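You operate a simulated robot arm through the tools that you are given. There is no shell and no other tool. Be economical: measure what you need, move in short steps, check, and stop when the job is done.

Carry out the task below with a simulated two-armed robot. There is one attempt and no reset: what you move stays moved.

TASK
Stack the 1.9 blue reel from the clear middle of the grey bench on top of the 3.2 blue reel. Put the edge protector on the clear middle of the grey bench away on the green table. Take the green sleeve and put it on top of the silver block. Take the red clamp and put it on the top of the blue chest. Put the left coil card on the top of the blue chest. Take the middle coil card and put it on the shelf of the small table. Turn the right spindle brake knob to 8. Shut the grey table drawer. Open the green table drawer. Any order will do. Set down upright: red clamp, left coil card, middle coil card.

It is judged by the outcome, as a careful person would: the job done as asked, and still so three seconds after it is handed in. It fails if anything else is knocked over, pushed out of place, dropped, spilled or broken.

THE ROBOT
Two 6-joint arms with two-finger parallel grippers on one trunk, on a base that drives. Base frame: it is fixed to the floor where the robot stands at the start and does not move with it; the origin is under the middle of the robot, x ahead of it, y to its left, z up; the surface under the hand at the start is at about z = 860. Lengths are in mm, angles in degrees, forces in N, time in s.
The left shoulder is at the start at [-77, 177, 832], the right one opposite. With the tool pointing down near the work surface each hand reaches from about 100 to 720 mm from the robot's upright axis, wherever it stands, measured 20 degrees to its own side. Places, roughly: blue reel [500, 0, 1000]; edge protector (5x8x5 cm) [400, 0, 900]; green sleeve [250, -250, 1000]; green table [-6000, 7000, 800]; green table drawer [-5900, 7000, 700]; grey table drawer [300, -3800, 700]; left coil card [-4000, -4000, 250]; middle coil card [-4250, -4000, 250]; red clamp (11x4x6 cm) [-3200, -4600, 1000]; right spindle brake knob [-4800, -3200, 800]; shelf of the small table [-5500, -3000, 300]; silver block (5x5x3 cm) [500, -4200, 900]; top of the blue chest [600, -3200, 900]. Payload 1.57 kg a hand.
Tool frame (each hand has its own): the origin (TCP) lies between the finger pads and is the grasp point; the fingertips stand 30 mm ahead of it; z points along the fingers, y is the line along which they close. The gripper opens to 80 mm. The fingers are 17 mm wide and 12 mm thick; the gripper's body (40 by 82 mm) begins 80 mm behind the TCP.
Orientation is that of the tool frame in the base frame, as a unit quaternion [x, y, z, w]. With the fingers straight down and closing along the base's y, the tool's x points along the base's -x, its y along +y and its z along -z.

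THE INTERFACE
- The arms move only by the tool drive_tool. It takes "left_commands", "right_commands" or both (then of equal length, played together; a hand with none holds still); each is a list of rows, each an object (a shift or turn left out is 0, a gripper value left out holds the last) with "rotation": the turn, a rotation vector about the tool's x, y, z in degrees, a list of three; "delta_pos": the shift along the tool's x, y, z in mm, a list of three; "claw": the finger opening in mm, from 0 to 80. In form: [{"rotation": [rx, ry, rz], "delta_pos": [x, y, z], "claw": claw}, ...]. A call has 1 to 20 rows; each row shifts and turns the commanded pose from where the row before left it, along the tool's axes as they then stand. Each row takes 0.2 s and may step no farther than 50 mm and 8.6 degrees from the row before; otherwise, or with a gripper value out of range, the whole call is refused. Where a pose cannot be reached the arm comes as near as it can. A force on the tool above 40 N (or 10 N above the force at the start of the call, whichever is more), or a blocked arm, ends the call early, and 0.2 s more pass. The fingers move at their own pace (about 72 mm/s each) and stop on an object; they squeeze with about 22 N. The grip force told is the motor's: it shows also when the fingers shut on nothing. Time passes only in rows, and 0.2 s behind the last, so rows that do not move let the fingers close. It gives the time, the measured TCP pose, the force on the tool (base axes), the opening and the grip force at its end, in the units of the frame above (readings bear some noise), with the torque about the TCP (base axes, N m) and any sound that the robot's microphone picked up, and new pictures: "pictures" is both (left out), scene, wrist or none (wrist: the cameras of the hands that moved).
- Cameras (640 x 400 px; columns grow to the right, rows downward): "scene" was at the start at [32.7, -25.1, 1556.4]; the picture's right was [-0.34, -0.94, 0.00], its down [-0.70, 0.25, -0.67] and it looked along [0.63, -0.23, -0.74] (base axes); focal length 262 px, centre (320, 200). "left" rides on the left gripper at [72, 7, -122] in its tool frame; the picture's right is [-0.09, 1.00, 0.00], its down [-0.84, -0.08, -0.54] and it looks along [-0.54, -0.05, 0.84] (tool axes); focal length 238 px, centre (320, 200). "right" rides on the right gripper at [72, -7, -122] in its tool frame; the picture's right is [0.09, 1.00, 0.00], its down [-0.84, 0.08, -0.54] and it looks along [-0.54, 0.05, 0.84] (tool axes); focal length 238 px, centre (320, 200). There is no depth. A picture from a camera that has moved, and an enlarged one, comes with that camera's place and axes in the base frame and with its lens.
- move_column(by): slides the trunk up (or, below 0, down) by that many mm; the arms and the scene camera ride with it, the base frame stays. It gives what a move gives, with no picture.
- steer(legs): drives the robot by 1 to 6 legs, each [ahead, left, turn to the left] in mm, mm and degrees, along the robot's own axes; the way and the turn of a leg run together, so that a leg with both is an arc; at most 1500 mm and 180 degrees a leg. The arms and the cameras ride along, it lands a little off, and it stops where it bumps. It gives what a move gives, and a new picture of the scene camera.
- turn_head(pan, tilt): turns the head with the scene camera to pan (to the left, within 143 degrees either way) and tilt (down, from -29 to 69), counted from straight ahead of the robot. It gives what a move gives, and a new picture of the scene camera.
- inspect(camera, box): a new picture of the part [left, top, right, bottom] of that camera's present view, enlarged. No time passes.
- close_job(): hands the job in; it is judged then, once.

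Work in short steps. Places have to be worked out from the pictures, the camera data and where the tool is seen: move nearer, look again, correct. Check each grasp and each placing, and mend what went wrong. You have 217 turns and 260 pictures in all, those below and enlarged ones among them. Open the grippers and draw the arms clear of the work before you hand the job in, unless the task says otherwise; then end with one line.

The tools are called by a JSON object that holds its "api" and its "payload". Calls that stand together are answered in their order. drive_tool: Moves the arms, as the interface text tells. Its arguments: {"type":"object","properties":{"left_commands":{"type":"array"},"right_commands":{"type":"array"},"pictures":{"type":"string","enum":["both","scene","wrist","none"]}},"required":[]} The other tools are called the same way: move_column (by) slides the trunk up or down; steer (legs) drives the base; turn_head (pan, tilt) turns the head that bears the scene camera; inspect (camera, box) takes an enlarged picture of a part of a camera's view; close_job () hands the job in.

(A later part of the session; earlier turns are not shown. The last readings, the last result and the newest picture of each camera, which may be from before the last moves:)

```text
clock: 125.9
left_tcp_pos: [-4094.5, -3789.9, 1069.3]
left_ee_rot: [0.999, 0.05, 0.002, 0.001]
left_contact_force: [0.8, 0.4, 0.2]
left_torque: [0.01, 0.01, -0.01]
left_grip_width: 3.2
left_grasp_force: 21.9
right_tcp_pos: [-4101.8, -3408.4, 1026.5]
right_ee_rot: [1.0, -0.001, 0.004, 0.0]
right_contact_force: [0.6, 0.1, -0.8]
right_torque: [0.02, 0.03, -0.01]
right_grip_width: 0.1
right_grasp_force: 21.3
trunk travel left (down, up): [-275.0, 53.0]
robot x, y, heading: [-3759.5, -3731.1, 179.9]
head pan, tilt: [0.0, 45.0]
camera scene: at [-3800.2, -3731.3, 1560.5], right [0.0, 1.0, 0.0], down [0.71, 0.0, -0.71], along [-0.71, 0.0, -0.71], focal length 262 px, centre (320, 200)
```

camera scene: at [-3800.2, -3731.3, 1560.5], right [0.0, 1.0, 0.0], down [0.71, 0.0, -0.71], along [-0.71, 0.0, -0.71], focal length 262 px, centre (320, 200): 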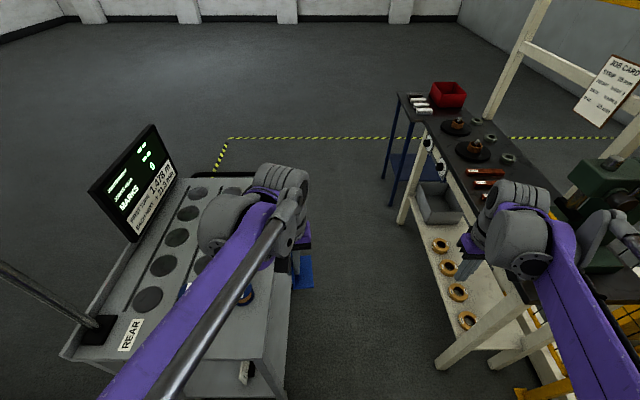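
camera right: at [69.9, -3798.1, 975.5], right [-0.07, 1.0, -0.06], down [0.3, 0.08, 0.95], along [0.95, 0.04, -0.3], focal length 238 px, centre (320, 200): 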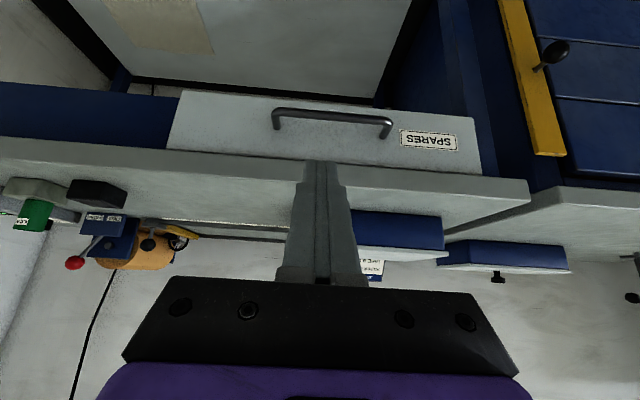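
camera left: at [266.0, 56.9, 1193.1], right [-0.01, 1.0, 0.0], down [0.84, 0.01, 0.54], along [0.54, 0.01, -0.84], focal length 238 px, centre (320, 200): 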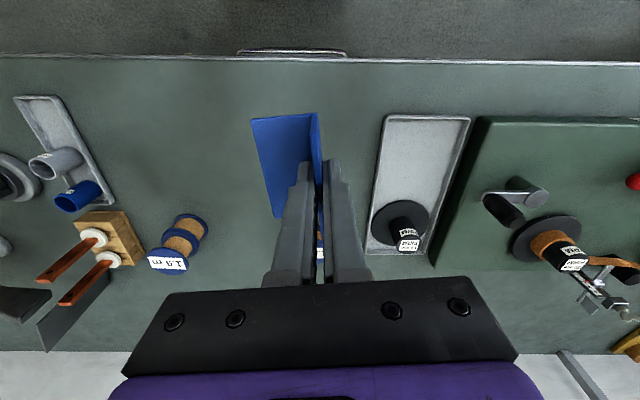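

The base touched something near the cart. I'll back off, move away to the right and then look.

{"api": "steer", "payload": {"legs": [[-150, -180, 0]]}}

{"api": "turn_head", "payload": {"pan": 30, "tilt": 45}}

```text
clock: 128.1
left_tcp_pos: [-3944.5, -3609.9, 1070.3]
left_ee_rot: [0.999, 0.05, 0.003, 0.0]
left_contact_force: [-0.3, 0.1, -0.2]
left_torque: [-0.01, 0.0, -0.01]
left_grip_width: 3.1
left_grasp_force: 22.1
right_tcp_pos: [-3952.0, -3229.2, 1028.0]
right_ee_rot: [1.0, -0.001, 0.003, 0.0]
right_contact_force: [0.1, -0.5, 0.3]
right_torque: [0.01, -0.02, -0.01]
right_grip_width: 0.0
right_grasp_force: 21.8
trunk travel left (down, up): [-275.0, 53.0]
robot x, y, heading: [-3612.8, -3553.9, 179.8]
head pan, tilt: [0.0, 45.0]
camera scene: at [-3650.7, -3551.0, 1560.4], right [0.0, 1.0, 0.0], down [0.71, 0.0, -0.71], along [-0.71, 0.0, -0.71], focal length 262 px, centre (320, 200)
```

scene: 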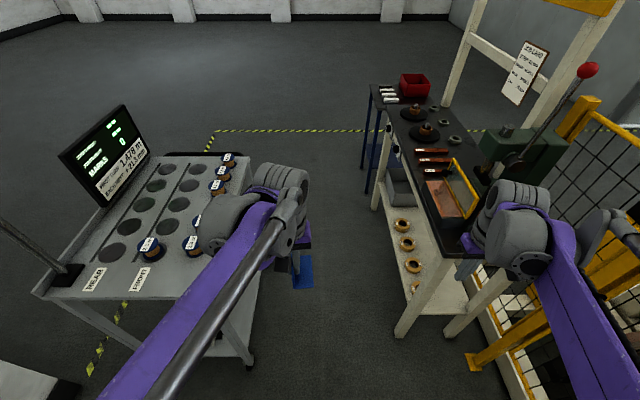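

```text
clock: 129.1
left_tcp_pos: [-3945.8, -3610.0, 1069.5]
left_ee_rot: [0.999, 0.051, 0.002, 0.0]
left_contact_force: [-0.3, -0.1, 0.2]
left_torque: [-0.01, -0.01, 0.0]
left_grip_width: 3.4
left_grasp_force: 21.7
right_tcp_pos: [-3952.1, -3228.3, 1029.1]
right_ee_rot: [1.0, -0.002, 0.004, 0.0]
right_contact_force: [-0.6, -0.4, 0.1]
right_torque: [-0.02, 0.03, -0.02]
right_grip_width: 0.0
right_grasp_force: 21.4
trunk travel left (down, up): [-275.0, 53.0]
robot x, y, heading: [-3608.9, -3555.4, 179.8]
head pan, tilt: [30.0, 45.0]
camera scene: at [-3640.0, -3591.8, 1560.4], right [-0.5, 0.87, 0.0], down [0.61, 0.35, -0.71], along [-0.61, -0.35, -0.71], focal length 262 px, centre (320, 200)
```

scene: 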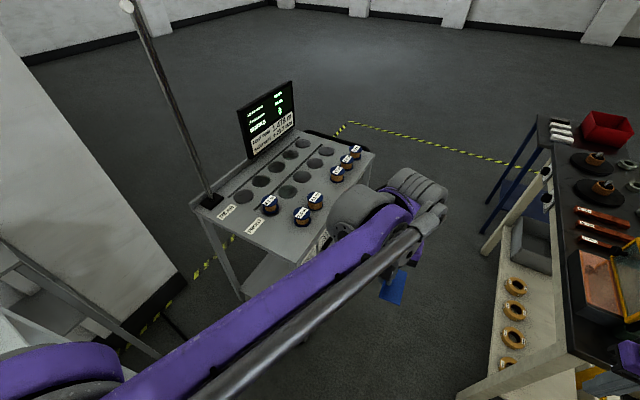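

The cart and its spools are undisturbed; the cart edge is at y≈−3915. I'll turn left here to face it, then strafe along it.

{"api": "steer", "payload": {"legs": [[0, 0, 90], [0, -450, 0]]}}

{"api": "turn_head", "payload": {"pan": 0, "tilt": 50}}

```text
clock: 137.4
left_tcp_pos: [-3994.9, -3893.0, 1069.3]
left_ee_rot: [0.662, 0.749, 0.001, -0.002]
left_contact_force: [-0.8, -0.5, -0.2]
left_torque: [0.01, -0.02, 0.01]
left_grip_width: 3.4
left_grasp_force: 21.4
right_tcp_pos: [-4377.2, -3908.1, 1027.8]
right_ee_rot: [0.701, 0.713, 0.002, -0.002]
right_contact_force: [-0.6, 0.8, -0.4]
right_torque: [-0.02, -0.01, 0.01]
right_grip_width: 0.0
right_grasp_force: 21.3
trunk travel left (down, up): [-275.0, 53.0]
robot x, y, heading: [-4061.5, -3559.3, -89.2]
head pan, tilt: [30.0, 45.0]
camera scene: at [-4019.7, -3585.7, 1560.4], right [-0.86, -0.52, 0.0], down [-0.37, 0.61, -0.71], along [0.37, -0.61, -0.71], focal length 262 px, centre (320, 200)
```

scene: 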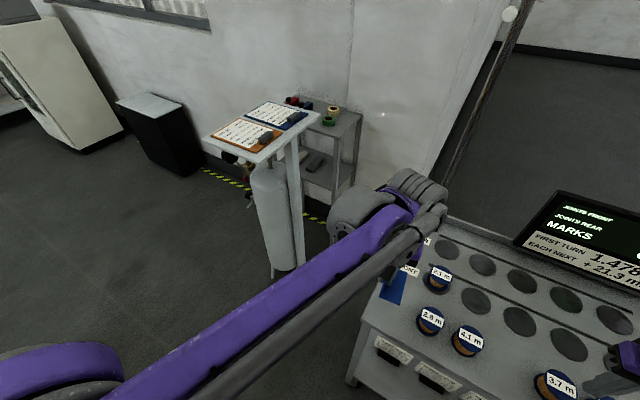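

```text
clock: 138.3
left_tcp_pos: [-3995.8, -3891.8, 1069.8]
left_ee_rot: [0.663, 0.749, 0.001, -0.001]
left_contact_force: [0.5, 0.1, 0.6]
left_torque: [0.01, -0.02, -0.02]
left_grip_width: 3.5
left_grasp_force: 22.1
right_tcp_pos: [-4377.0, -3906.3, 1028.6]
right_ee_rot: [0.701, 0.713, 0.003, -0.002]
right_contact_force: [0.5, 0.9, -0.5]
right_torque: [-0.01, 0.02, -0.01]
right_grip_width: 0.0
right_grasp_force: 21.3
trunk travel left (down, up): [-275.0, 53.0]
robot x, y, heading: [-4059.7, -3555.5, -89.2]
head pan, tilt: [0.0, 50.0]
camera scene: at [-4060.1, -3593.0, 1553.5], right [-1.0, -0.02, 0.0], down [-0.02, 0.77, -0.64], along [0.01, -0.64, -0.77], focal length 262 px, centre (320, 200)
```

scene: 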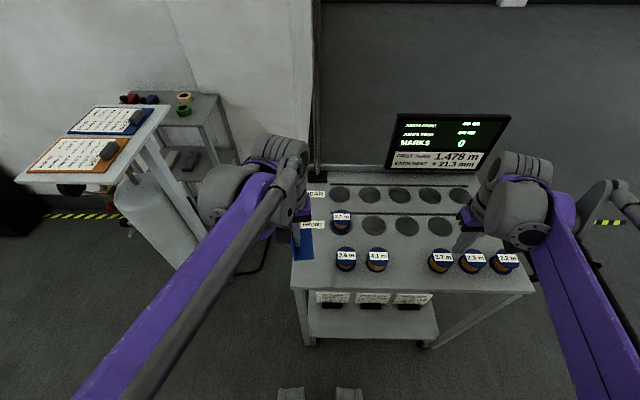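

{"api": "inspect", "payload": {"camera": "scene", "box": [285, 270, 455, 360]}}

```text
3.76 times, centred on (370, 315) of scene
camera zoom: at [-4060.1, -3593.0, 1553.5], right [-1.0, -0.02, 0.0], down [-0.02, 0.77, -0.64], along [0.01, -0.64, -0.77], focal length 988 px, centre (132, -233)
```

zoom: 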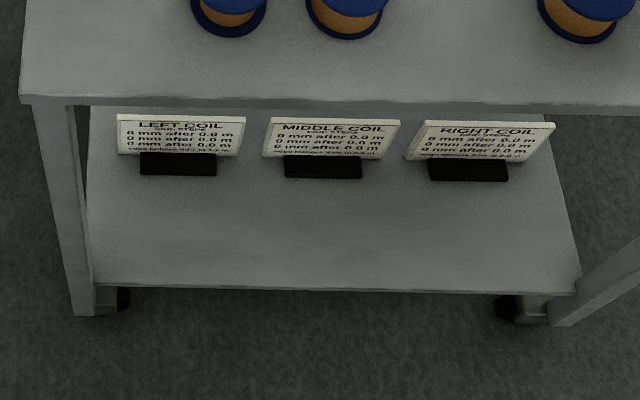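

The three cards are visible on the lower shelf (z≈255). Before lowering the trunk I'll back up a little and pull both hands clear of the cart top.

{"api": "drive_tool", "payload": {"right_commands": [{"delta_pos": [45, 0, 0], "claw": 80}, {"delta_pos": [30, 0, 0]}, {}], "left_commands": [{"delta_pos": [48, 0, 0]}, {"delta_pos": [48, 0, 0]}, {"delta_pos": [0, 0, -30]}], "pictures": "none"}}

{"api": "steer", "payload": {"legs": [[-60, -60, -0.8]]}}

{"api": "move_column", "payload": {"by": -270}}

{"api": "inspect", "payload": {"camera": "right", "box": [0, 0, 640, 400]}}

```text
clock: 139.1
left_tcp_pos: [-4006.3, -3800.1, 1100.7]
left_ee_rot: [0.663, 0.749, 0.002, -0.002]
left_contact_force: [-0.2, -0.1, -0.2]
left_torque: [0.0, -0.01, 0.02]
left_grip_width: 3.3
left_grasp_force: 21.6
right_tcp_pos: [-4380.5, -3834.5, 1027.6]
right_ee_rot: [0.701, 0.713, 0.003, -0.003]
right_contact_force: [-0.9, 0.0, 0.4]
right_torque: [-0.02, -0.02, -0.03]
right_grip_width: 79.9
right_grasp_force: 0.0
trunk travel left (down, up): [-275.0, 53.0]
robot x, y, heading: [-4063.2, -3559.1, -89.2]
head pan, tilt: [0.0, 50.0]
```

```text
clock: 140.3
left_tcp_pos: [-4069.2, -3738.7, 1099.6]
left_ee_rot: [0.667, 0.745, 0.001, -0.002]
left_contact_force: [0.2, 0.1, -0.9]
left_torque: [-0.03, -0.02, 0.0]
left_grip_width: 3.3
left_grasp_force: 22.0
right_tcp_pos: [-4443.2, -3768.3, 1028.1]
right_ee_rot: [0.706, 0.709, 0.002, -0.003]
right_contact_force: [-0.6, -0.7, 0.1]
right_torque: [0.01, 0.01, -0.03]
right_grip_width: 80.0
right_grasp_force: 0.1
trunk travel left (down, up): [-275.0, 53.0]
robot x, y, heading: [-4119.9, -3496.6, -89.9]
head pan, tilt: [0.0, 50.0]
camera scene: at [-4119.9, -3532.8, 1553.6], right [-1.0, -0.01, 0.0], down [0.0, 0.77, -0.64], along [0.0, -0.64, -0.77], focal length 262 px, centre (320, 200)
```

scene: 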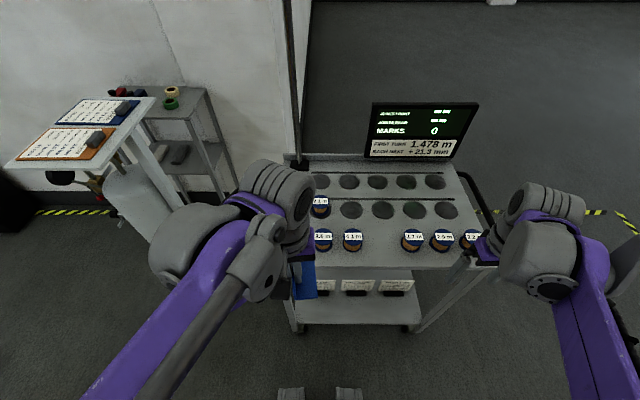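

```text
clock: 143.1
left_tcp_pos: [-4068.3, -3737.9, 830.0]
left_ee_rot: [0.668, 0.745, 0.001, -0.001]
left_contact_force: [-0.1, -0.2, -1.1]
left_torque: [-0.01, 0.01, 0.03]
left_grip_width: 3.5
left_grasp_force: 22.0
right_tcp_pos: [-4443.0, -3768.9, 759.7]
right_ee_rot: [0.705, 0.709, 0.003, -0.003]
right_contact_force: [0.9, 0.8, 0.1]
right_torque: [0.02, 0.02, 0.05]
right_grip_width: 80.0
right_grasp_force: 0.1
trunk travel left (down, up): [-5.0, 323.0]
robot x, y, heading: [-4119.6, -3498.7, -89.7]
head pan, tilt: [0.0, 50.0]
```

```text
1.00 times, centred on (320, 200) of right (not enlarged: the box is as wide or as high as the picture)
camera zoom: at [-4449.8, -3697.2, 880.7], right [1.0, 0.1, 0.0], down [0.08, -0.84, 0.54], along [0.05, -0.53, -0.84], focal length 238 px, centre (320, 200)
```

zoom: 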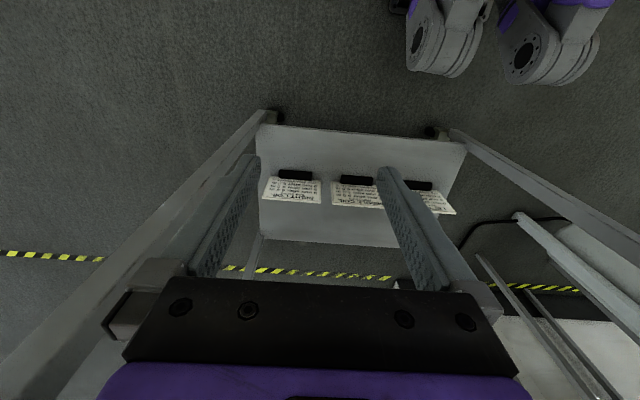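

The middle card's top is at about z≈371, y≈−4030, and it leans back ~15°, with its foot at y≈−4005. I'll yaw the right hand 90° so it closes along the card's normal.

{"api": "drive_tool", "payload": {"right_commands": [{"rotation": [0, 0, 8.2], "delta_pos": [0, 0, 10]}, {"rotation": [0, 0, 8.2], "delta_pos": [0, 0, 10]}, {"rotation": [0, 0, 8.2], "delta_pos": [0, 0, 10]}, {"rotation": [0, 0, 8.2]}, {"rotation": [0, 0, 8.2]}, {"rotation": [0, 0, 8.2]}, {"rotation": [0, 0, 8.2]}, {"rotation": [0, 0, 8.2]}, {"rotation": [0, 0, 8.2]}, {"rotation": [0, 0, 8.2]}, {"rotation": [0, 0, 8.2]}, {}], "pictures": "both"}}

```text
clock: 145.7
left_tcp_pos: [-4069.9, -3737.3, 829.3]
left_ee_rot: [0.667, 0.745, 0.001, -0.002]
left_contact_force: [0.0, 0.5, -0.1]
left_torque: [-0.01, 0.02, 0.02]
left_grip_width: 3.3
left_grasp_force: 22.1
right_tcp_pos: [-4442.9, -3768.7, 729.3]
right_ee_rot: [1.0, 0.0, 0.0, -0.003]
right_contact_force: [0.5, 0.3, 0.5]
right_torque: [0.02, -0.01, 0.02]
right_grip_width: 80.1
right_grasp_force: 0.1
trunk travel left (down, up): [-5.0, 323.0]
robot x, y, heading: [-4121.8, -3500.8, -89.7]
head pan, tilt: [0.0, 50.0]
camera scene: at [-4119.7, -3583.0, 1278.7], right [-1.0, -0.01, 0.0], down [0.0, 0.77, -0.64], along [0.0, -0.64, -0.77], focal length 262 px, centre (320, 200)
camera right: at [-4370.9, -3762.2, 850.1], right [0.09, -1.0, -0.01], down [-0.84, -0.08, 0.54], along [-0.54, -0.04, -0.84], focal length 238 px, centre (320, 200)
```

scene: 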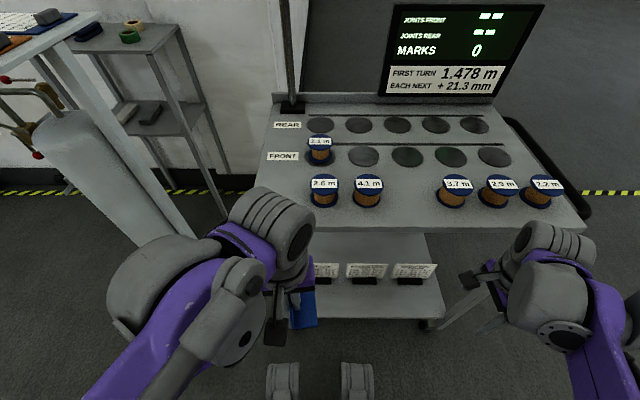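
right: 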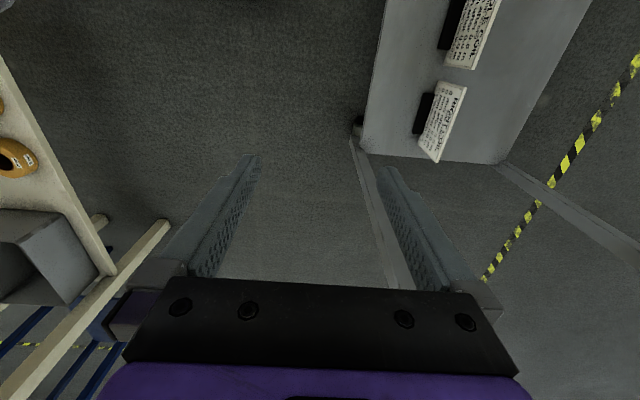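

The yaw worked. I'll move in line with the middle card (x≈−4305) and lower the hand in front of the cart.

{"api": "drive_tool", "payload": {"right_commands": [{"delta_pos": [46, 0, 0]}, {"delta_pos": [46, 0, 0]}, {"delta_pos": [46, 0, 0]}, {"delta_pos": [0, 0, 48]}, {"delta_pos": [0, 0, 48]}, {"delta_pos": [0, 0, 48]}, {"delta_pos": [0, 0, 48]}, {"delta_pos": [0, 0, 48]}, {}], "pictures": "both"}}

```text
clock: 147.7
left_tcp_pos: [-4070.0, -3738.7, 829.4]
left_ee_rot: [0.667, 0.745, 0.002, -0.001]
left_contact_force: [-0.2, -0.6, 0.7]
left_torque: [-0.02, 0.03, -0.02]
left_grip_width: 3.3
left_grasp_force: 22.0
right_tcp_pos: [-4302.9, -3764.4, 488.5]
right_ee_rot: [1.0, 0.001, 0.0, -0.003]
right_contact_force: [-0.9, -0.1, -0.6]
right_torque: [-0.01, -0.02, -0.04]
right_grip_width: 79.8
right_grasp_force: 0.1
trunk travel left (down, up): [-5.0, 323.0]
robot x, y, heading: [-4119.8, -3499.6, -89.4]
head pan, tilt: [0.0, 50.0]
camera scene: at [-4119.7, -3582.8, 1278.8], right [-1.0, -0.01, 0.0], down [0.0, 0.77, -0.64], along [0.0, -0.64, -0.77], focal length 262 px, centre (320, 200)
camera right: at [-4231.5, -3758.1, 609.8], right [0.09, -1.0, -0.01], down [-0.84, -0.08, 0.54], along [-0.54, -0.04, -0.84], focal length 238 px, centre (320, 200)
```

scene: 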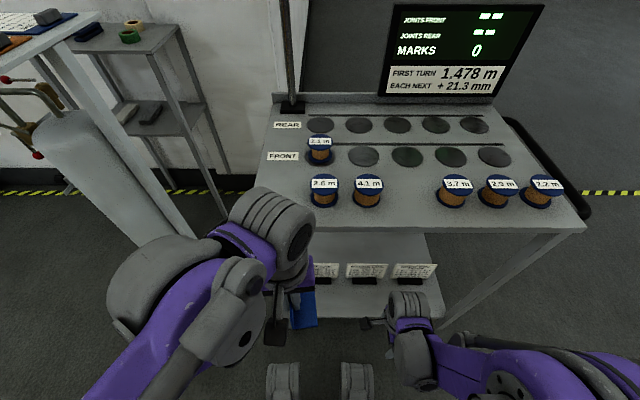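
right: 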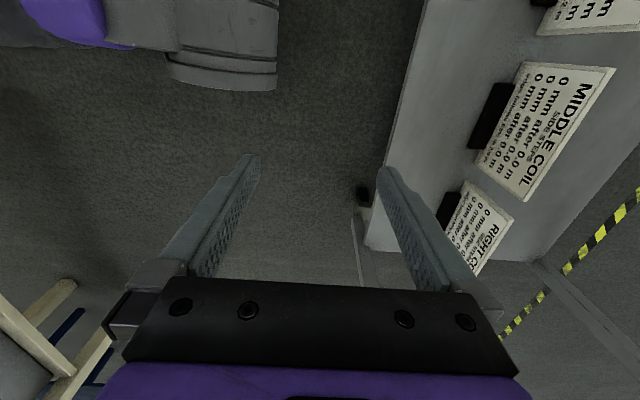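

The middle card's centre is x≈−4291, its top edge y≈−4019, z≈371, lean ≈15°. I'll move forward under the cart top at z≈488 and tilt the hand to match.

{"api": "drive_tool", "payload": {"right_commands": [{"delta_pos": [6, 40, 0]}, {"delta_pos": [6, 40, 0]}, {"delta_pos": [0, 40, 0]}, {"delta_pos": [0, 40, 0]}, {}], "pictures": "both"}}

```text
clock: 148.9
left_tcp_pos: [-4068.8, -3739.1, 830.4]
left_ee_rot: [0.668, 0.744, 0.001, -0.001]
left_contact_force: [-0.1, -0.4, 0.3]
left_torque: [0.0, 0.02, 0.01]
left_grip_width: 3.2
left_grasp_force: 21.6
right_tcp_pos: [-4292.9, -3927.1, 490.3]
right_ee_rot: [1.0, 0.001, -0.001, -0.003]
right_contact_force: [-0.7, -0.5, 0.4]
right_torque: [-0.02, -0.02, 0.01]
right_grip_width: 79.9
right_grasp_force: 0.0
trunk travel left (down, up): [-5.0, 323.0]
robot x, y, heading: [-4121.1, -3497.6, -89.9]
head pan, tilt: [0.0, 50.0]
camera scene: at [-4119.7, -3582.9, 1278.8], right [-1.0, -0.01, 0.0], down [0.0, 0.77, -0.64], along [0.0, -0.64, -0.77], focal length 262 px, centre (320, 200)
camera right: at [-4220.8, -3920.6, 610.6], right [0.09, -1.0, -0.01], down [-0.84, -0.08, 0.54], along [-0.54, -0.04, -0.84], focal length 238 px, centre (320, 200)
```

scene: 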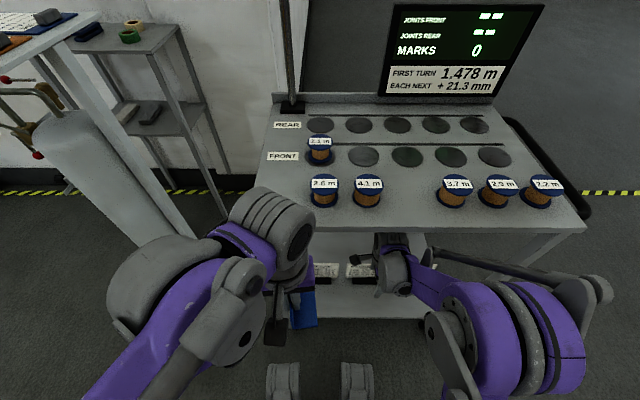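
right: 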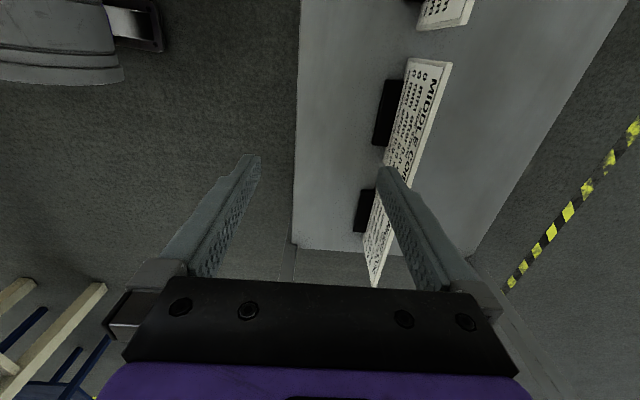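

No contact. I'll go forward another 88 mm and tilt 15°.

{"api": "drive_tool", "payload": {"right_commands": [{"delta_pos": [0, 44, 0]}, {"delta_pos": [0, 44, 0]}, {"rotation": [7.5, 0, 0]}, {"rotation": [7.5, 0, 0]}, {}], "pictures": "wrist"}}

```text
clock: 150.1
left_tcp_pos: [-4070.4, -3733.8, 831.8]
left_ee_rot: [0.668, 0.745, -0.001, 0.001]
left_contact_force: [0.5, -0.3, -0.2]
left_torque: [0.01, -0.02, -0.03]
left_grip_width: 3.3
left_grasp_force: 21.8
right_tcp_pos: [-4293.2, -4013.4, 489.9]
right_ee_rot: [0.991, 0.001, 0.0, -0.133]
right_contact_force: [-0.9, -0.5, -0.7]
right_torque: [0.0, 0.02, 0.02]
right_grip_width: 79.9
right_grasp_force: 0.0
trunk travel left (down, up): [-5.0, 323.0]
robot x, y, heading: [-4120.4, -3499.2, -89.5]
head pan, tilt: [0.0, 50.0]
camera right: at [-4221.2, -4037.7, 607.0], right [0.09, -0.96, -0.26], down [-0.84, -0.22, 0.5], along [-0.54, 0.17, -0.82], focal length 238 px, centre (320, 200)
```

right: 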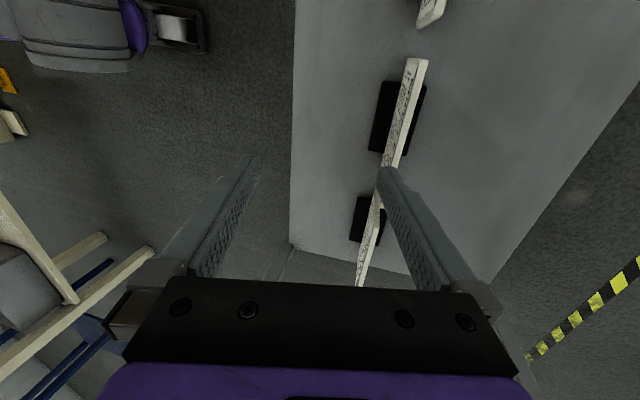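

I need better card geometry from this near edge-on view, so I'll zoom in.

{"api": "inspect", "payload": {"camera": "right", "box": [330, 40, 470, 200]}}

```text
2.50 times, centred on (400, 120) of right
camera zoom: at [-4221.2, -4037.7, 607.0], right [0.09, -0.96, -0.26], down [-0.84, -0.22, 0.5], along [-0.54, 0.17, -0.82], focal length 596 px, centre (120, 400)
```

zoom: 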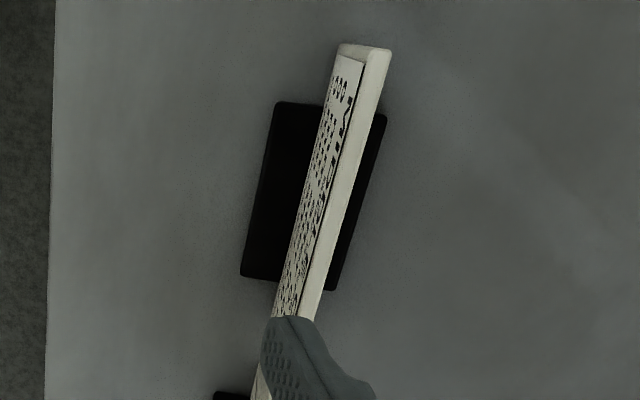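

The card is actually nearly vertical (front face y≈−4056, ~9 mm thick, top z≈330). I'll untilt to 2° and centre over it.

{"api": "drive_tool", "payload": {"right_commands": [{"rotation": [-6.5, 0, 0]}, {"rotation": [-6.5, 0, 0]}, {"delta_pos": [0, 46, 0]}, {"delta_pos": [0, 0, 45]}, {"delta_pos": [0, 0, 30]}, {}], "pictures": "wrist"}}

```text
clock: 151.5
left_tcp_pos: [-4069.5, -3732.3, 830.9]
left_ee_rot: [0.667, 0.745, -0.001, 0.002]
left_contact_force: [-0.4, -0.3, -0.5]
left_torque: [-0.03, 0.03, 0.01]
left_grip_width: 3.3
left_grasp_force: 21.6
right_tcp_pos: [-4292.8, -4054.4, 414.7]
right_ee_rot: [1.0, 0.0, 0.0, -0.018]
right_contact_force: [0.4, 0.0, 0.3]
right_torque: [0.0, -0.03, 0.01]
right_grip_width: 80.0
right_grasp_force: 0.1
trunk travel left (down, up): [-5.0, 323.0]
robot x, y, heading: [-4117.5, -3502.8, -89.9]
head pan, tilt: [0.0, 50.0]
camera right: at [-4220.9, -4051.4, 535.3], right [0.09, -1.0, -0.03], down [-0.84, -0.1, 0.54], along [-0.54, -0.02, -0.84], focal length 238 px, centre (320, 200)
```

right: 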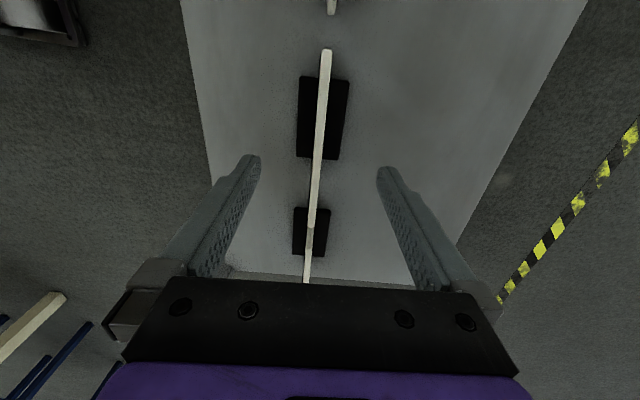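

The card is edge-on and centred between the fingers. I'll descend to z≈318 and close.

{"api": "drive_tool", "payload": {"right_commands": [{"delta_pos": [0, 0, 40]}, {"delta_pos": [0, 0, 35]}, {"delta_pos": [0, 0, 22]}, {}, {"claw": 0}, {}, {}, {}], "pictures": "wrist"}}

```text
clock: 153.3
left_tcp_pos: [-4069.1, -3739.1, 829.5]
left_ee_rot: [0.668, 0.745, 0.001, -0.001]
left_contact_force: [0.2, 0.3, -0.6]
left_torque: [0.0, -0.01, 0.0]
left_grip_width: 3.5
left_grasp_force: 22.0
right_tcp_pos: [-4293.1, -4053.3, 314.2]
right_ee_rot: [1.0, 0.001, 0.001, -0.021]
right_contact_force: [-0.1, -0.5, -0.7]
right_torque: [0.0, -0.01, 0.04]
right_grip_width: 7.9
right_grasp_force: 22.1
trunk travel left (down, up): [-5.0, 323.0]
robot x, y, heading: [-4119.2, -3497.7, -89.7]
head pan, tilt: [0.0, 50.0]
camera right: at [-4220.9, -4050.9, 435.0], right [0.09, -0.99, -0.04], down [-0.84, -0.1, 0.54], along [-0.54, -0.01, -0.84], focal length 238 px, centre (320, 200)
```

right: 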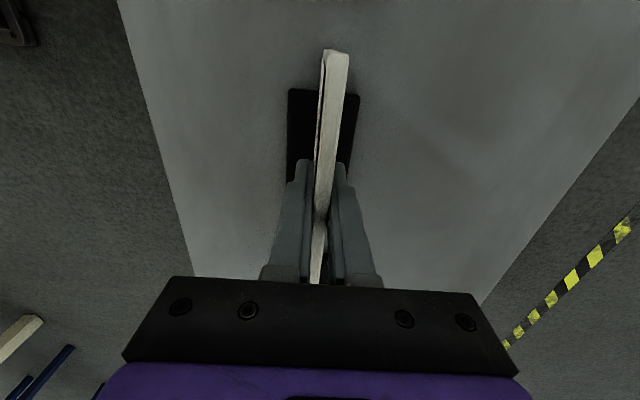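

Gripped (7.9 mm). I'll lift and withdraw.

{"api": "drive_tool", "payload": {"right_commands": [{"delta_pos": [0, 0, -30]}, {"delta_pos": [0, 0, -40]}, {"delta_pos": [0, 0, -40]}, {"delta_pos": [0, -45, 0]}, {"delta_pos": [0, -45, 0]}, {"delta_pos": [0, -45, 0]}, {"delta_pos": [0, -45, 0]}, {"delta_pos": [0, -45, 0]}, {"delta_pos": [0, -45, 0]}, {"delta_pos": [0, -20, 0]}, {}], "pictures": "both"}}

```text
clock: 155.7
left_tcp_pos: [-4069.5, -3738.6, 829.0]
left_ee_rot: [0.668, 0.744, 0.001, -0.001]
left_contact_force: [1.2, 0.0, 0.0]
left_torque: [0.02, 0.0, 0.01]
left_grip_width: 3.3
left_grasp_force: 22.0
right_tcp_pos: [-4293.6, -3768.7, 436.8]
right_ee_rot: [1.0, 0.001, -0.001, -0.022]
right_contact_force: [-0.6, 0.9, -1.7]
right_torque: [0.01, -0.02, 0.01]
right_grip_width: 7.5
right_grasp_force: 22.1
trunk travel left (down, up): [-5.0, 323.0]
robot x, y, heading: [-4120.1, -3498.3, -89.6]
head pan, tilt: [0.0, 50.0]
camera scene: at [-4119.7, -3583.1, 1278.7], right [-1.0, -0.01, 0.0], down [0.0, 0.77, -0.64], along [0.0, -0.64, -0.77], focal length 262 px, centre (320, 200)
camera right: at [-4221.4, -3766.7, 558.4], right [0.09, -0.99, -0.04], down [-0.84, -0.1, 0.54], along [-0.54, -0.01, -0.84], focal length 238 px, centre (320, 200)
```

scene: 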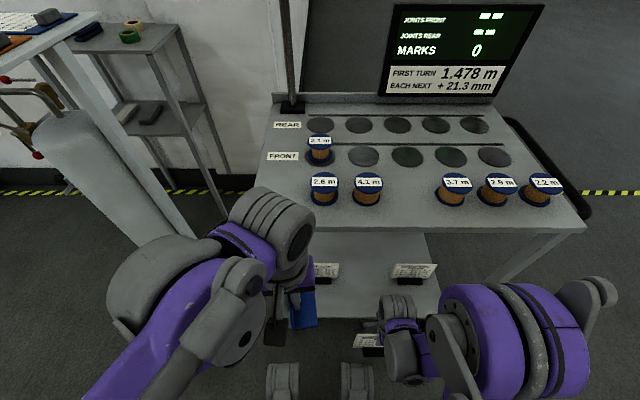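
right: 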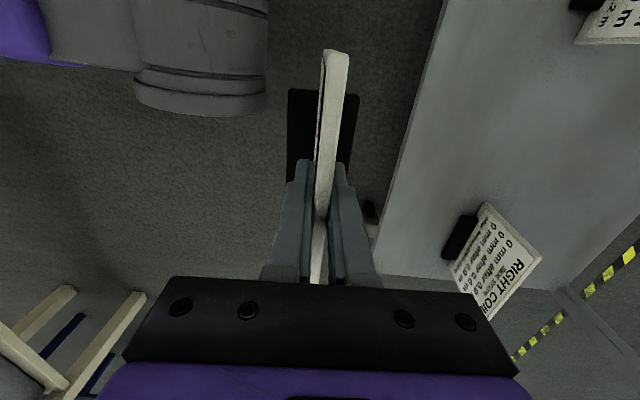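

The card is out cleanly. I'll strafe west past the cart, then turn around to face the small table.

{"api": "steer", "payload": {"legs": [[0, -1350, 0], [350, 0, 0], [0, 0, 90], [0, 0, 90]]}}

{"api": "turn_head", "payload": {"pan": 0, "tilt": 30}}

```text
clock: 177.3
left_tcp_pos: [-5526.0, -3611.8, 829.2]
left_ee_rot: [0.749, -0.663, 0.001, 0.002]
left_contact_force: [-0.1, -0.5, -0.3]
left_torque: [0.0, 0.01, -0.02]
left_grip_width: 3.4
left_grasp_force: 21.7
right_tcp_pos: [-5301.2, -3581.3, 436.5]
right_ee_rot: [-0.006, 1.0, -0.021, 0.0]
right_contact_force: [0.2, 0.1, -1.0]
right_torque: [0.0, 0.03, -0.02]
right_grip_width: 7.6
right_grasp_force: 21.9
trunk travel left (down, up): [-5.0, 323.0]
robot x, y, heading: [-5472.3, -3850.4, 90.6]
head pan, tilt: [0.0, 50.0]
camera scene: at [-5474.3, -3765.5, 1278.7], right [1.0, 0.02, 0.0], down [0.01, -0.77, -0.64], along [-0.01, 0.64, -0.77], focal length 262 px, centre (320, 200)
```

scene: 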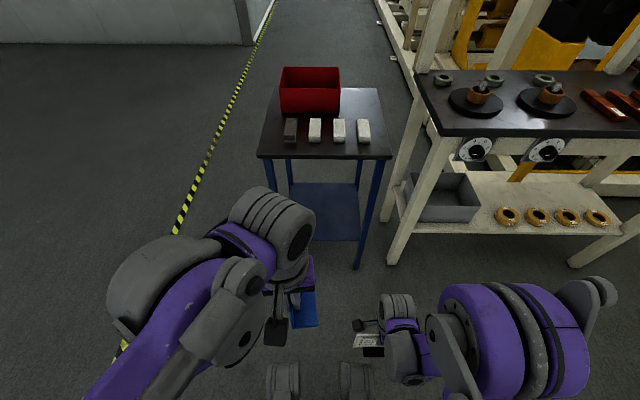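

```text
clock: 178.1
left_tcp_pos: [-5524.1, -3613.7, 829.2]
left_ee_rot: [0.748, -0.663, 0.002, 0.002]
left_contact_force: [0.7, 0.2, -0.6]
left_torque: [0.01, -0.01, -0.01]
left_grip_width: 3.5
left_grasp_force: 22.2
right_tcp_pos: [-5301.9, -3579.7, 436.8]
right_ee_rot: [-0.007, 1.0, -0.021, -0.001]
right_contact_force: [-0.4, -0.9, -1.1]
right_torque: [0.01, 0.03, -0.02]
right_grip_width: 7.9
right_grasp_force: 22.2
trunk travel left (down, up): [-5.0, 323.0]
robot x, y, heading: [-5472.9, -3850.5, 91.1]
head pan, tilt: [0.0, 30.0]
camera scene: at [-5474.6, -3752.1, 1308.2], right [1.0, 0.02, 0.0], down [0.01, -0.5, -0.87], along [-0.01, 0.87, -0.5], focal length 262 px, centre (320, 200)
```

scene: 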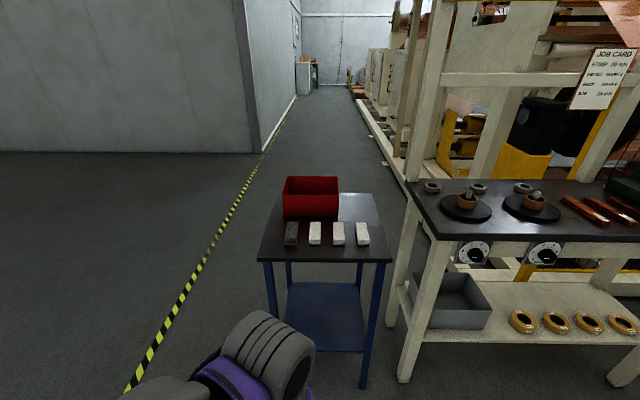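

The small table's shelf is at about z≈300, x from −5660 to −5285, front at y≈−3180. I'll line the right shoulder up with its middle.

{"api": "steer", "payload": {"legs": [[200, 175, -1]]}}

{"api": "turn_head", "payload": {"pan": -10, "tilt": 50}}

{"api": "inspect", "payload": {"camera": "right", "box": [0, 0, 640, 400]}}

```text
clock: 180.3
left_tcp_pos: [-5698.0, -3416.7, 830.1]
left_ee_rot: [0.741, -0.671, 0.002, 0.001]
left_contact_force: [-0.3, 0.0, -0.6]
left_torque: [0.01, -0.01, 0.0]
left_grip_width: 3.3
left_grasp_force: 21.8
right_tcp_pos: [-5470.9, -3388.3, 436.5]
right_ee_rot: [0.005, 1.0, -0.023, 0.0]
right_contact_force: [-0.1, 0.9, -1.7]
right_torque: [0.01, 0.05, -0.01]
right_grip_width: 7.7
right_grasp_force: 21.9
trunk travel left (down, up): [-5.0, 323.0]
robot x, y, heading: [-5648.2, -3660.8, 89.8]
head pan, tilt: [0.0, 30.0]
camera scene: at [-5649.5, -3555.9, 1308.2], right [1.0, -0.01, 0.0], down [0.0, -0.5, -0.87], along [0.0, 0.87, -0.5], focal length 262 px, centre (320, 200)
```

scene: 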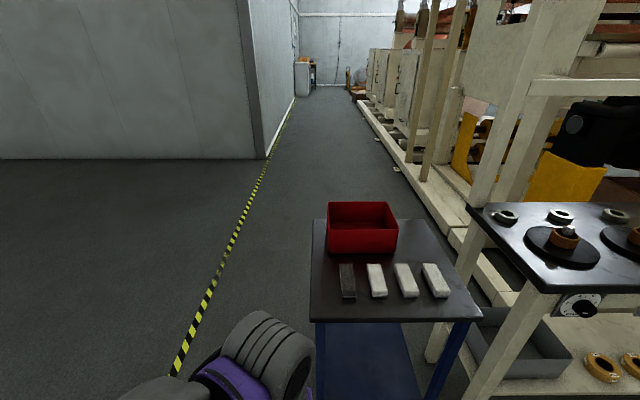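

```text
clock: 181.1
left_tcp_pos: [-5697.2, -3416.6, 829.4]
left_ee_rot: [0.741, -0.671, 0.002, 0.001]
left_contact_force: [-0.2, -0.1, -0.8]
left_torque: [0.01, -0.03, 0.0]
left_grip_width: 3.5
left_grasp_force: 21.8
right_tcp_pos: [-5471.8, -3387.6, 436.9]
right_ee_rot: [0.004, 1.0, -0.021, 0.0]
right_contact_force: [0.0, 0.7, -2.3]
right_torque: [-0.03, 0.0, -0.01]
right_grip_width: 7.6
right_grasp_force: 22.4
trunk travel left (down, up): [-5.0, 323.0]
robot x, y, heading: [-5649.3, -3657.8, 89.6]
head pan, tilt: [-10.0, 50.0]
camera scene: at [-5636.0, -3570.8, 1278.8], right [0.98, -0.18, 0.0], down [-0.14, -0.75, -0.64], along [0.11, 0.63, -0.77], focal length 262 px, centre (320, 200)
```

scene: 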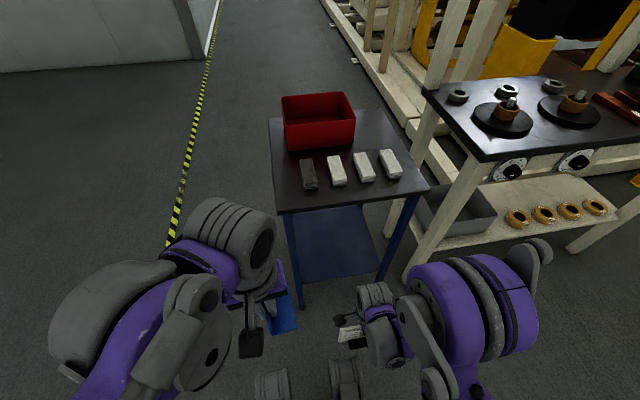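

```text
1.00 times, centred on (320, 200) of right (not enlarged: the box is as wide or as high as the picture)
camera zoom: at [-5544.8, -3388.8, 558.4], right [-0.08, 1.0, -0.04], down [0.84, 0.09, 0.54], along [0.54, 0.01, -0.84], focal length 238 px, centre (320, 200)
```

zoom: 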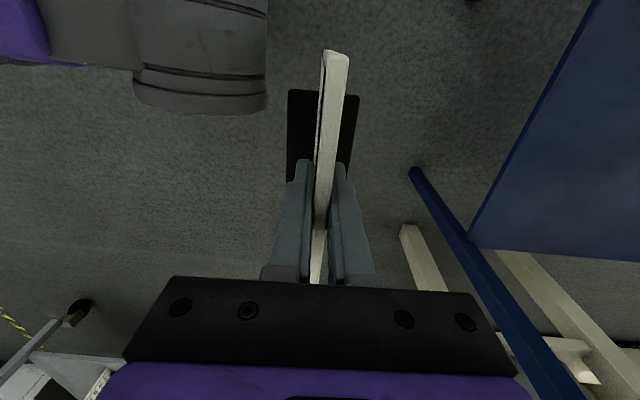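

Alignment is good. I'll move the card forward over the shelf.

{"api": "drive_tool", "payload": {"right_commands": [{"delta_pos": [0, 44, 0]}, {"delta_pos": [0, 44, 0]}, {"delta_pos": [0, 44, 0]}, {"delta_pos": [0, 44, 0]}, {"delta_pos": [0, 44, 0]}, {"delta_pos": [0, 44, 0]}, {"delta_pos": [0, 44, 0]}, {}], "pictures": "both"}}

```text
clock: 182.9
left_tcp_pos: [-5696.1, -3417.0, 828.7]
left_ee_rot: [0.74, -0.672, 0.003, 0.002]
left_contact_force: [0.2, -0.1, 0.1]
left_torque: [-0.02, -0.01, -0.01]
left_grip_width: 3.5
left_grasp_force: 21.9
right_tcp_pos: [-5469.4, -3081.0, 420.9]
right_ee_rot: [0.004, 1.0, -0.022, 0.0]
right_contact_force: [-0.7, 0.1, -1.2]
right_torque: [-0.01, 0.02, 0.02]
right_grip_width: 7.4
right_grasp_force: 22.4
trunk travel left (down, up): [-5.0, 323.0]
robot x, y, heading: [-5652.3, -3657.3, 89.7]
head pan, tilt: [-10.0, 50.0]
camera scene: at [-5635.8, -3571.5, 1278.7], right [0.98, -0.18, 0.0], down [-0.14, -0.75, -0.64], along [0.11, 0.63, -0.77], focal length 262 px, centre (320, 200)
camera right: at [-5541.9, -3081.5, 543.7], right [-0.08, 1.0, -0.04], down [0.84, 0.09, 0.54], along [0.54, 0.01, -0.84], focal length 238 px, centre (320, 200)
```

scene: 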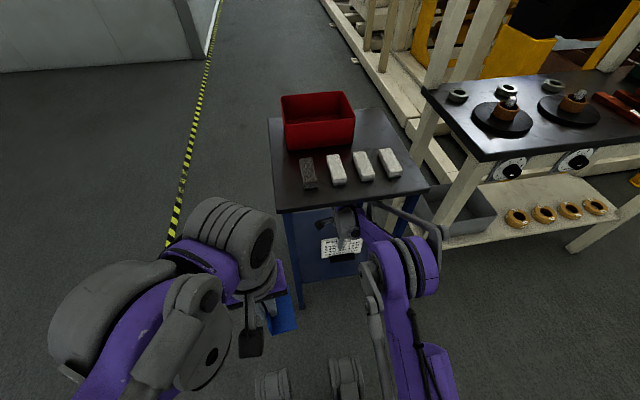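
right: 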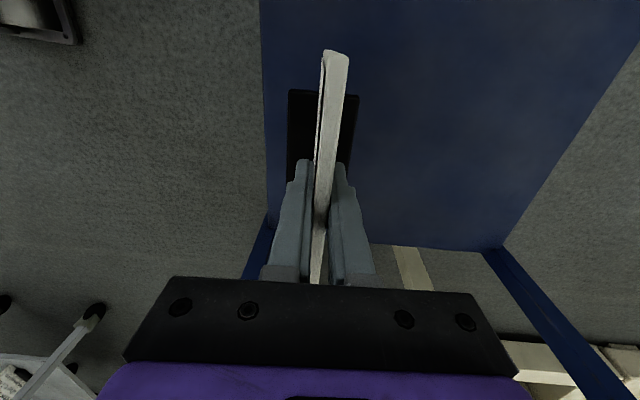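

The card is over the shelf. I'll move in 25 mm more and start lowering.

{"api": "drive_tool", "payload": {"right_commands": [{"delta_pos": [0, 25, -1]}, {"delta_pos": [0, 0, 5]}, {"delta_pos": [0, 0, 5]}, {"delta_pos": [0, 0, 2]}, {"delta_pos": [0, 0, 2]}, {}], "pictures": "none"}}

{"api": "inspect", "payload": {"camera": "scene", "box": [280, 200, 400, 290]}}

```text
clock: 184.3
left_tcp_pos: [-5698.2, -3416.2, 829.3]
left_ee_rot: [0.742, -0.671, 0.001, 0.001]
left_contact_force: [-0.1, -0.2, -0.3]
left_torque: [0.01, -0.03, -0.03]
left_grip_width: 3.2
left_grasp_force: 21.4
right_tcp_pos: [-5470.1, -3056.3, 411.5]
right_ee_rot: [0.005, 1.0, -0.021, 0.0]
right_contact_force: [-0.1, -0.3, -1.3]
right_torque: [-0.01, 0.03, -0.01]
right_grip_width: 7.5
right_grasp_force: 22.3
trunk travel left (down, up): [-5.0, 323.0]
robot x, y, heading: [-5648.5, -3657.3, 89.8]
head pan, tilt: [-10.0, 50.0]
```

```text
4.44 times, centred on (340, 245) of scene
camera zoom: at [-5635.6, -3572.1, 1278.8], right [0.98, -0.18, 0.0], down [-0.14, -0.75, -0.64], along [0.11, 0.63, -0.77], focal length 1166 px, centre (231, 0)
```

zoom: 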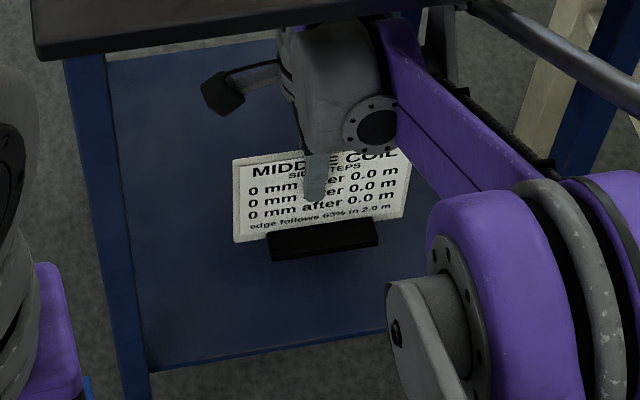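

The shelf is at about z≈289 and the foot bottom near 307. I'll keep lowering in small steps.

{"api": "drive_tool", "payload": {"right_commands": [{"delta_pos": [0, 0, 3]}, {"delta_pos": [0, 0, 3]}, {"delta_pos": [0, 0, 2]}, {"delta_pos": [0, 0, 2]}, {"delta_pos": [0, 0, 1]}, {"delta_pos": [0, 0, 1]}, {}], "pictures": "none"}}

```text
clock: 185.9
left_tcp_pos: [-5696.3, -3416.0, 830.3]
left_ee_rot: [0.741, -0.672, 0.001, 0.001]
left_contact_force: [0.3, 0.1, -0.9]
left_torque: [0.01, -0.03, -0.02]
left_grip_width: 3.3
left_grasp_force: 22.0
right_tcp_pos: [-5469.5, -3055.4, 398.5]
right_ee_rot: [0.005, 1.0, -0.022, 0.0]
right_contact_force: [-0.4, 0.0, -2.0]
right_torque: [-0.01, -0.01, -0.01]
right_grip_width: 7.5
right_grasp_force: 21.9
trunk travel left (down, up): [-5.0, 323.0]
robot x, y, heading: [-5646.5, -3656.5, 89.9]
head pan, tilt: [-10.0, 50.0]
```

{"api": "drive_tool", "payload": {"right_commands": [{"delta_pos": [0, 0, 1.5]}, {"delta_pos": [0, 0, 1.5]}, {"delta_pos": [0, 0, 1.5]}, {"delta_pos": [0, 0, 1.5]}, {}], "pictures": "none"}}

{"api": "inspect", "payload": {"camera": "scene", "box": [280, 200, 400, 290]}}

```text
clock: 187.1
left_tcp_pos: [-5697.5, -3415.8, 828.9]
left_ee_rot: [0.742, -0.67, 0.001, 0.001]
left_contact_force: [-0.2, -0.3, -0.9]
left_torque: [-0.01, 0.01, 0.01]
left_grip_width: 3.4
left_grasp_force: 21.8
right_tcp_pos: [-5469.6, -3056.3, 391.4]
right_ee_rot: [0.006, 1.0, -0.022, 0.0]
right_contact_force: [0.1, -0.9, -1.7]
right_torque: [0.02, 0.01, 0.04]
right_grip_width: 7.5
right_grasp_force: 21.7
trunk travel left (down, up): [-5.0, 323.0]
robot x, y, heading: [-5648.7, -3656.5, 89.7]
head pan, tilt: [-10.0, 50.0]
```

```text
4.44 times, centred on (340, 245) of scene
camera zoom: at [-5636.0, -3570.7, 1278.7], right [0.98, -0.18, 0.0], down [-0.14, -0.75, -0.64], along [0.11, 0.63, -0.77], focal length 1166 px, centre (231, 0)
```

zoom: 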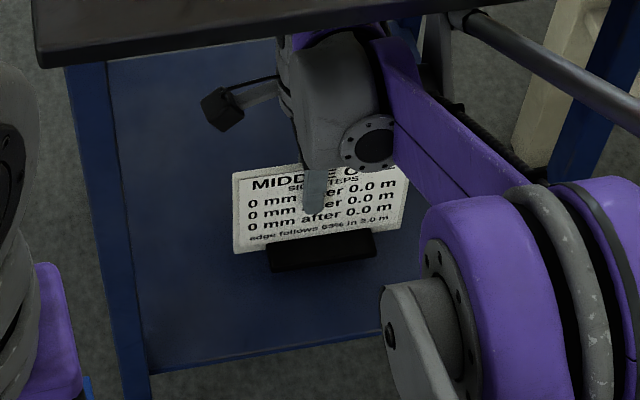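

{"api": "drive_tool", "payload": {"right_commands": [{"delta_pos": [0, 0, 1.5]}, {"delta_pos": [0, 0, 1.5]}, {"delta_pos": [0, 0, 1.5]}, {"delta_pos": [0, 0, 1.5]}, {"delta_pos": [0, 0, 1.5]}, {"delta_pos": [0, 0, 1.5]}, {}], "pictures": "none"}}

```text
clock: 188.7
left_tcp_pos: [-5698.3, -3417.5, 828.3]
left_ee_rot: [0.74, -0.672, 0.001, 0.001]
left_contact_force: [-0.2, 0.1, -0.9]
left_torque: [0.01, -0.01, 0.01]
left_grip_width: 3.5
left_grasp_force: 21.7
right_tcp_pos: [-5470.9, -3056.4, 382.6]
right_ee_rot: [0.004, 1.0, -0.022, 0.0]
right_contact_force: [-0.2, -0.3, -2.2]
right_torque: [-0.03, 0.03, 0.01]
right_grip_width: 7.8
right_grasp_force: 21.4
trunk travel left (down, up): [-5.0, 323.0]
robot x, y, heading: [-5648.6, -3657.6, 89.6]
head pan, tilt: [-10.0, 50.0]
```

{"api": "drive_tool", "payload": {"right_commands": [{"delta_pos": [0, 0, 1.5]}, {"delta_pos": [0, 0, 1.5]}, {"delta_pos": [0, 0, 1.5]}, {"delta_pos": [0, 0, 1.5]}, {"delta_pos": [0, 0, 1.5]}, {"delta_pos": [0, 0, 1.5]}, {}], "pictures": "wrist"}}

{"api": "inspect", "payload": {"camera": "scene", "box": [280, 200, 400, 290]}}

```text
clock: 190.3
left_tcp_pos: [-5697.0, -3416.4, 829.0]
left_ee_rot: [0.741, -0.671, 0.001, 0.001]
left_contact_force: [-0.2, 0.2, 0.0]
left_torque: [0.01, 0.01, 0.04]
left_grip_width: 3.2
left_grasp_force: 22.6
right_tcp_pos: [-5469.0, -3056.2, 374.3]
right_ee_rot: [0.004, 1.0, -0.021, 0.0]
right_contact_force: [-0.1, -0.8, -1.0]
right_torque: [0.01, -0.04, -0.01]
right_grip_width: 7.8
right_grasp_force: 22.3
trunk travel left (down, up): [-5.0, 323.0]
robot x, y, heading: [-5649.0, -3658.8, 89.6]
head pan, tilt: [-10.0, 50.0]
camera right: at [-5541.6, -3058.8, 495.1], right [-0.08, 1.0, -0.04], down [0.84, 0.09, 0.54], along [0.54, 0.01, -0.84], focal length 238 px, centre (320, 200)
```

right: 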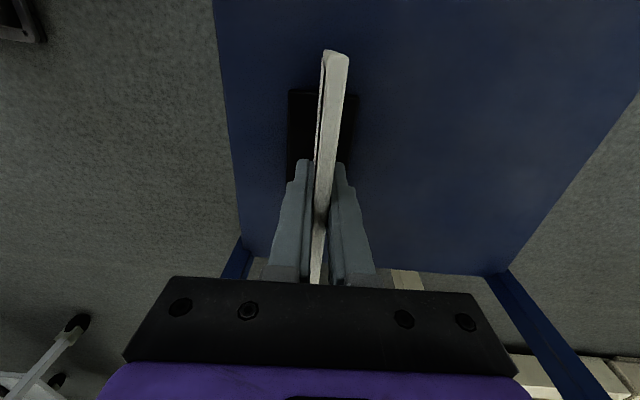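

```text
4.44 times, centred on (340, 245) of scene
camera zoom: at [-5636.0, -3570.7, 1278.7], right [0.98, -0.18, 0.0], down [-0.14, -0.75, -0.64], along [0.11, 0.63, -0.77], focal length 1166 px, centre (231, 0)
```

zoom: 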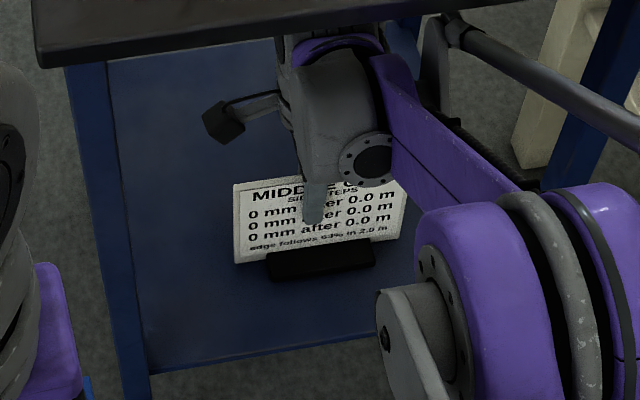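

The shelf now looks to be at z≈255, so roughly 10–20 mm more to go.

{"api": "drive_tool", "payload": {"right_commands": [{"delta_pos": [0, 0, 1.5]}, {"delta_pos": [0, 0, 1.5]}, {"delta_pos": [0, 0, 1.5]}, {"delta_pos": [0, 0, 1.5]}, {"delta_pos": [0, 0, 1.5]}, {"delta_pos": [0, 0, 1.5]}, {"delta_pos": [0, 0, 1.5]}, {"delta_pos": [0, 0, 1.5]}, {}], "pictures": "none"}}

```text
clock: 192.3
left_tcp_pos: [-5697.9, -3417.5, 828.7]
left_ee_rot: [0.741, -0.671, 0.001, 0.0]
left_contact_force: [0.0, 0.4, -0.9]
left_torque: [0.01, 0.01, 0.02]
left_grip_width: 3.2
left_grasp_force: 21.4
right_tcp_pos: [-5470.4, -3058.3, 362.8]
right_ee_rot: [0.004, 1.0, -0.021, 0.0]
right_contact_force: [-1.8, 1.2, 20.4]
right_torque: [0.64, 0.04, 0.0]
right_grip_width: 7.7
right_grasp_force: 22.2
trunk travel left (down, up): [-5.0, 323.0]
robot x, y, heading: [-5651.8, -3656.0, 89.8]
head pan, tilt: [-10.0, 50.0]
```

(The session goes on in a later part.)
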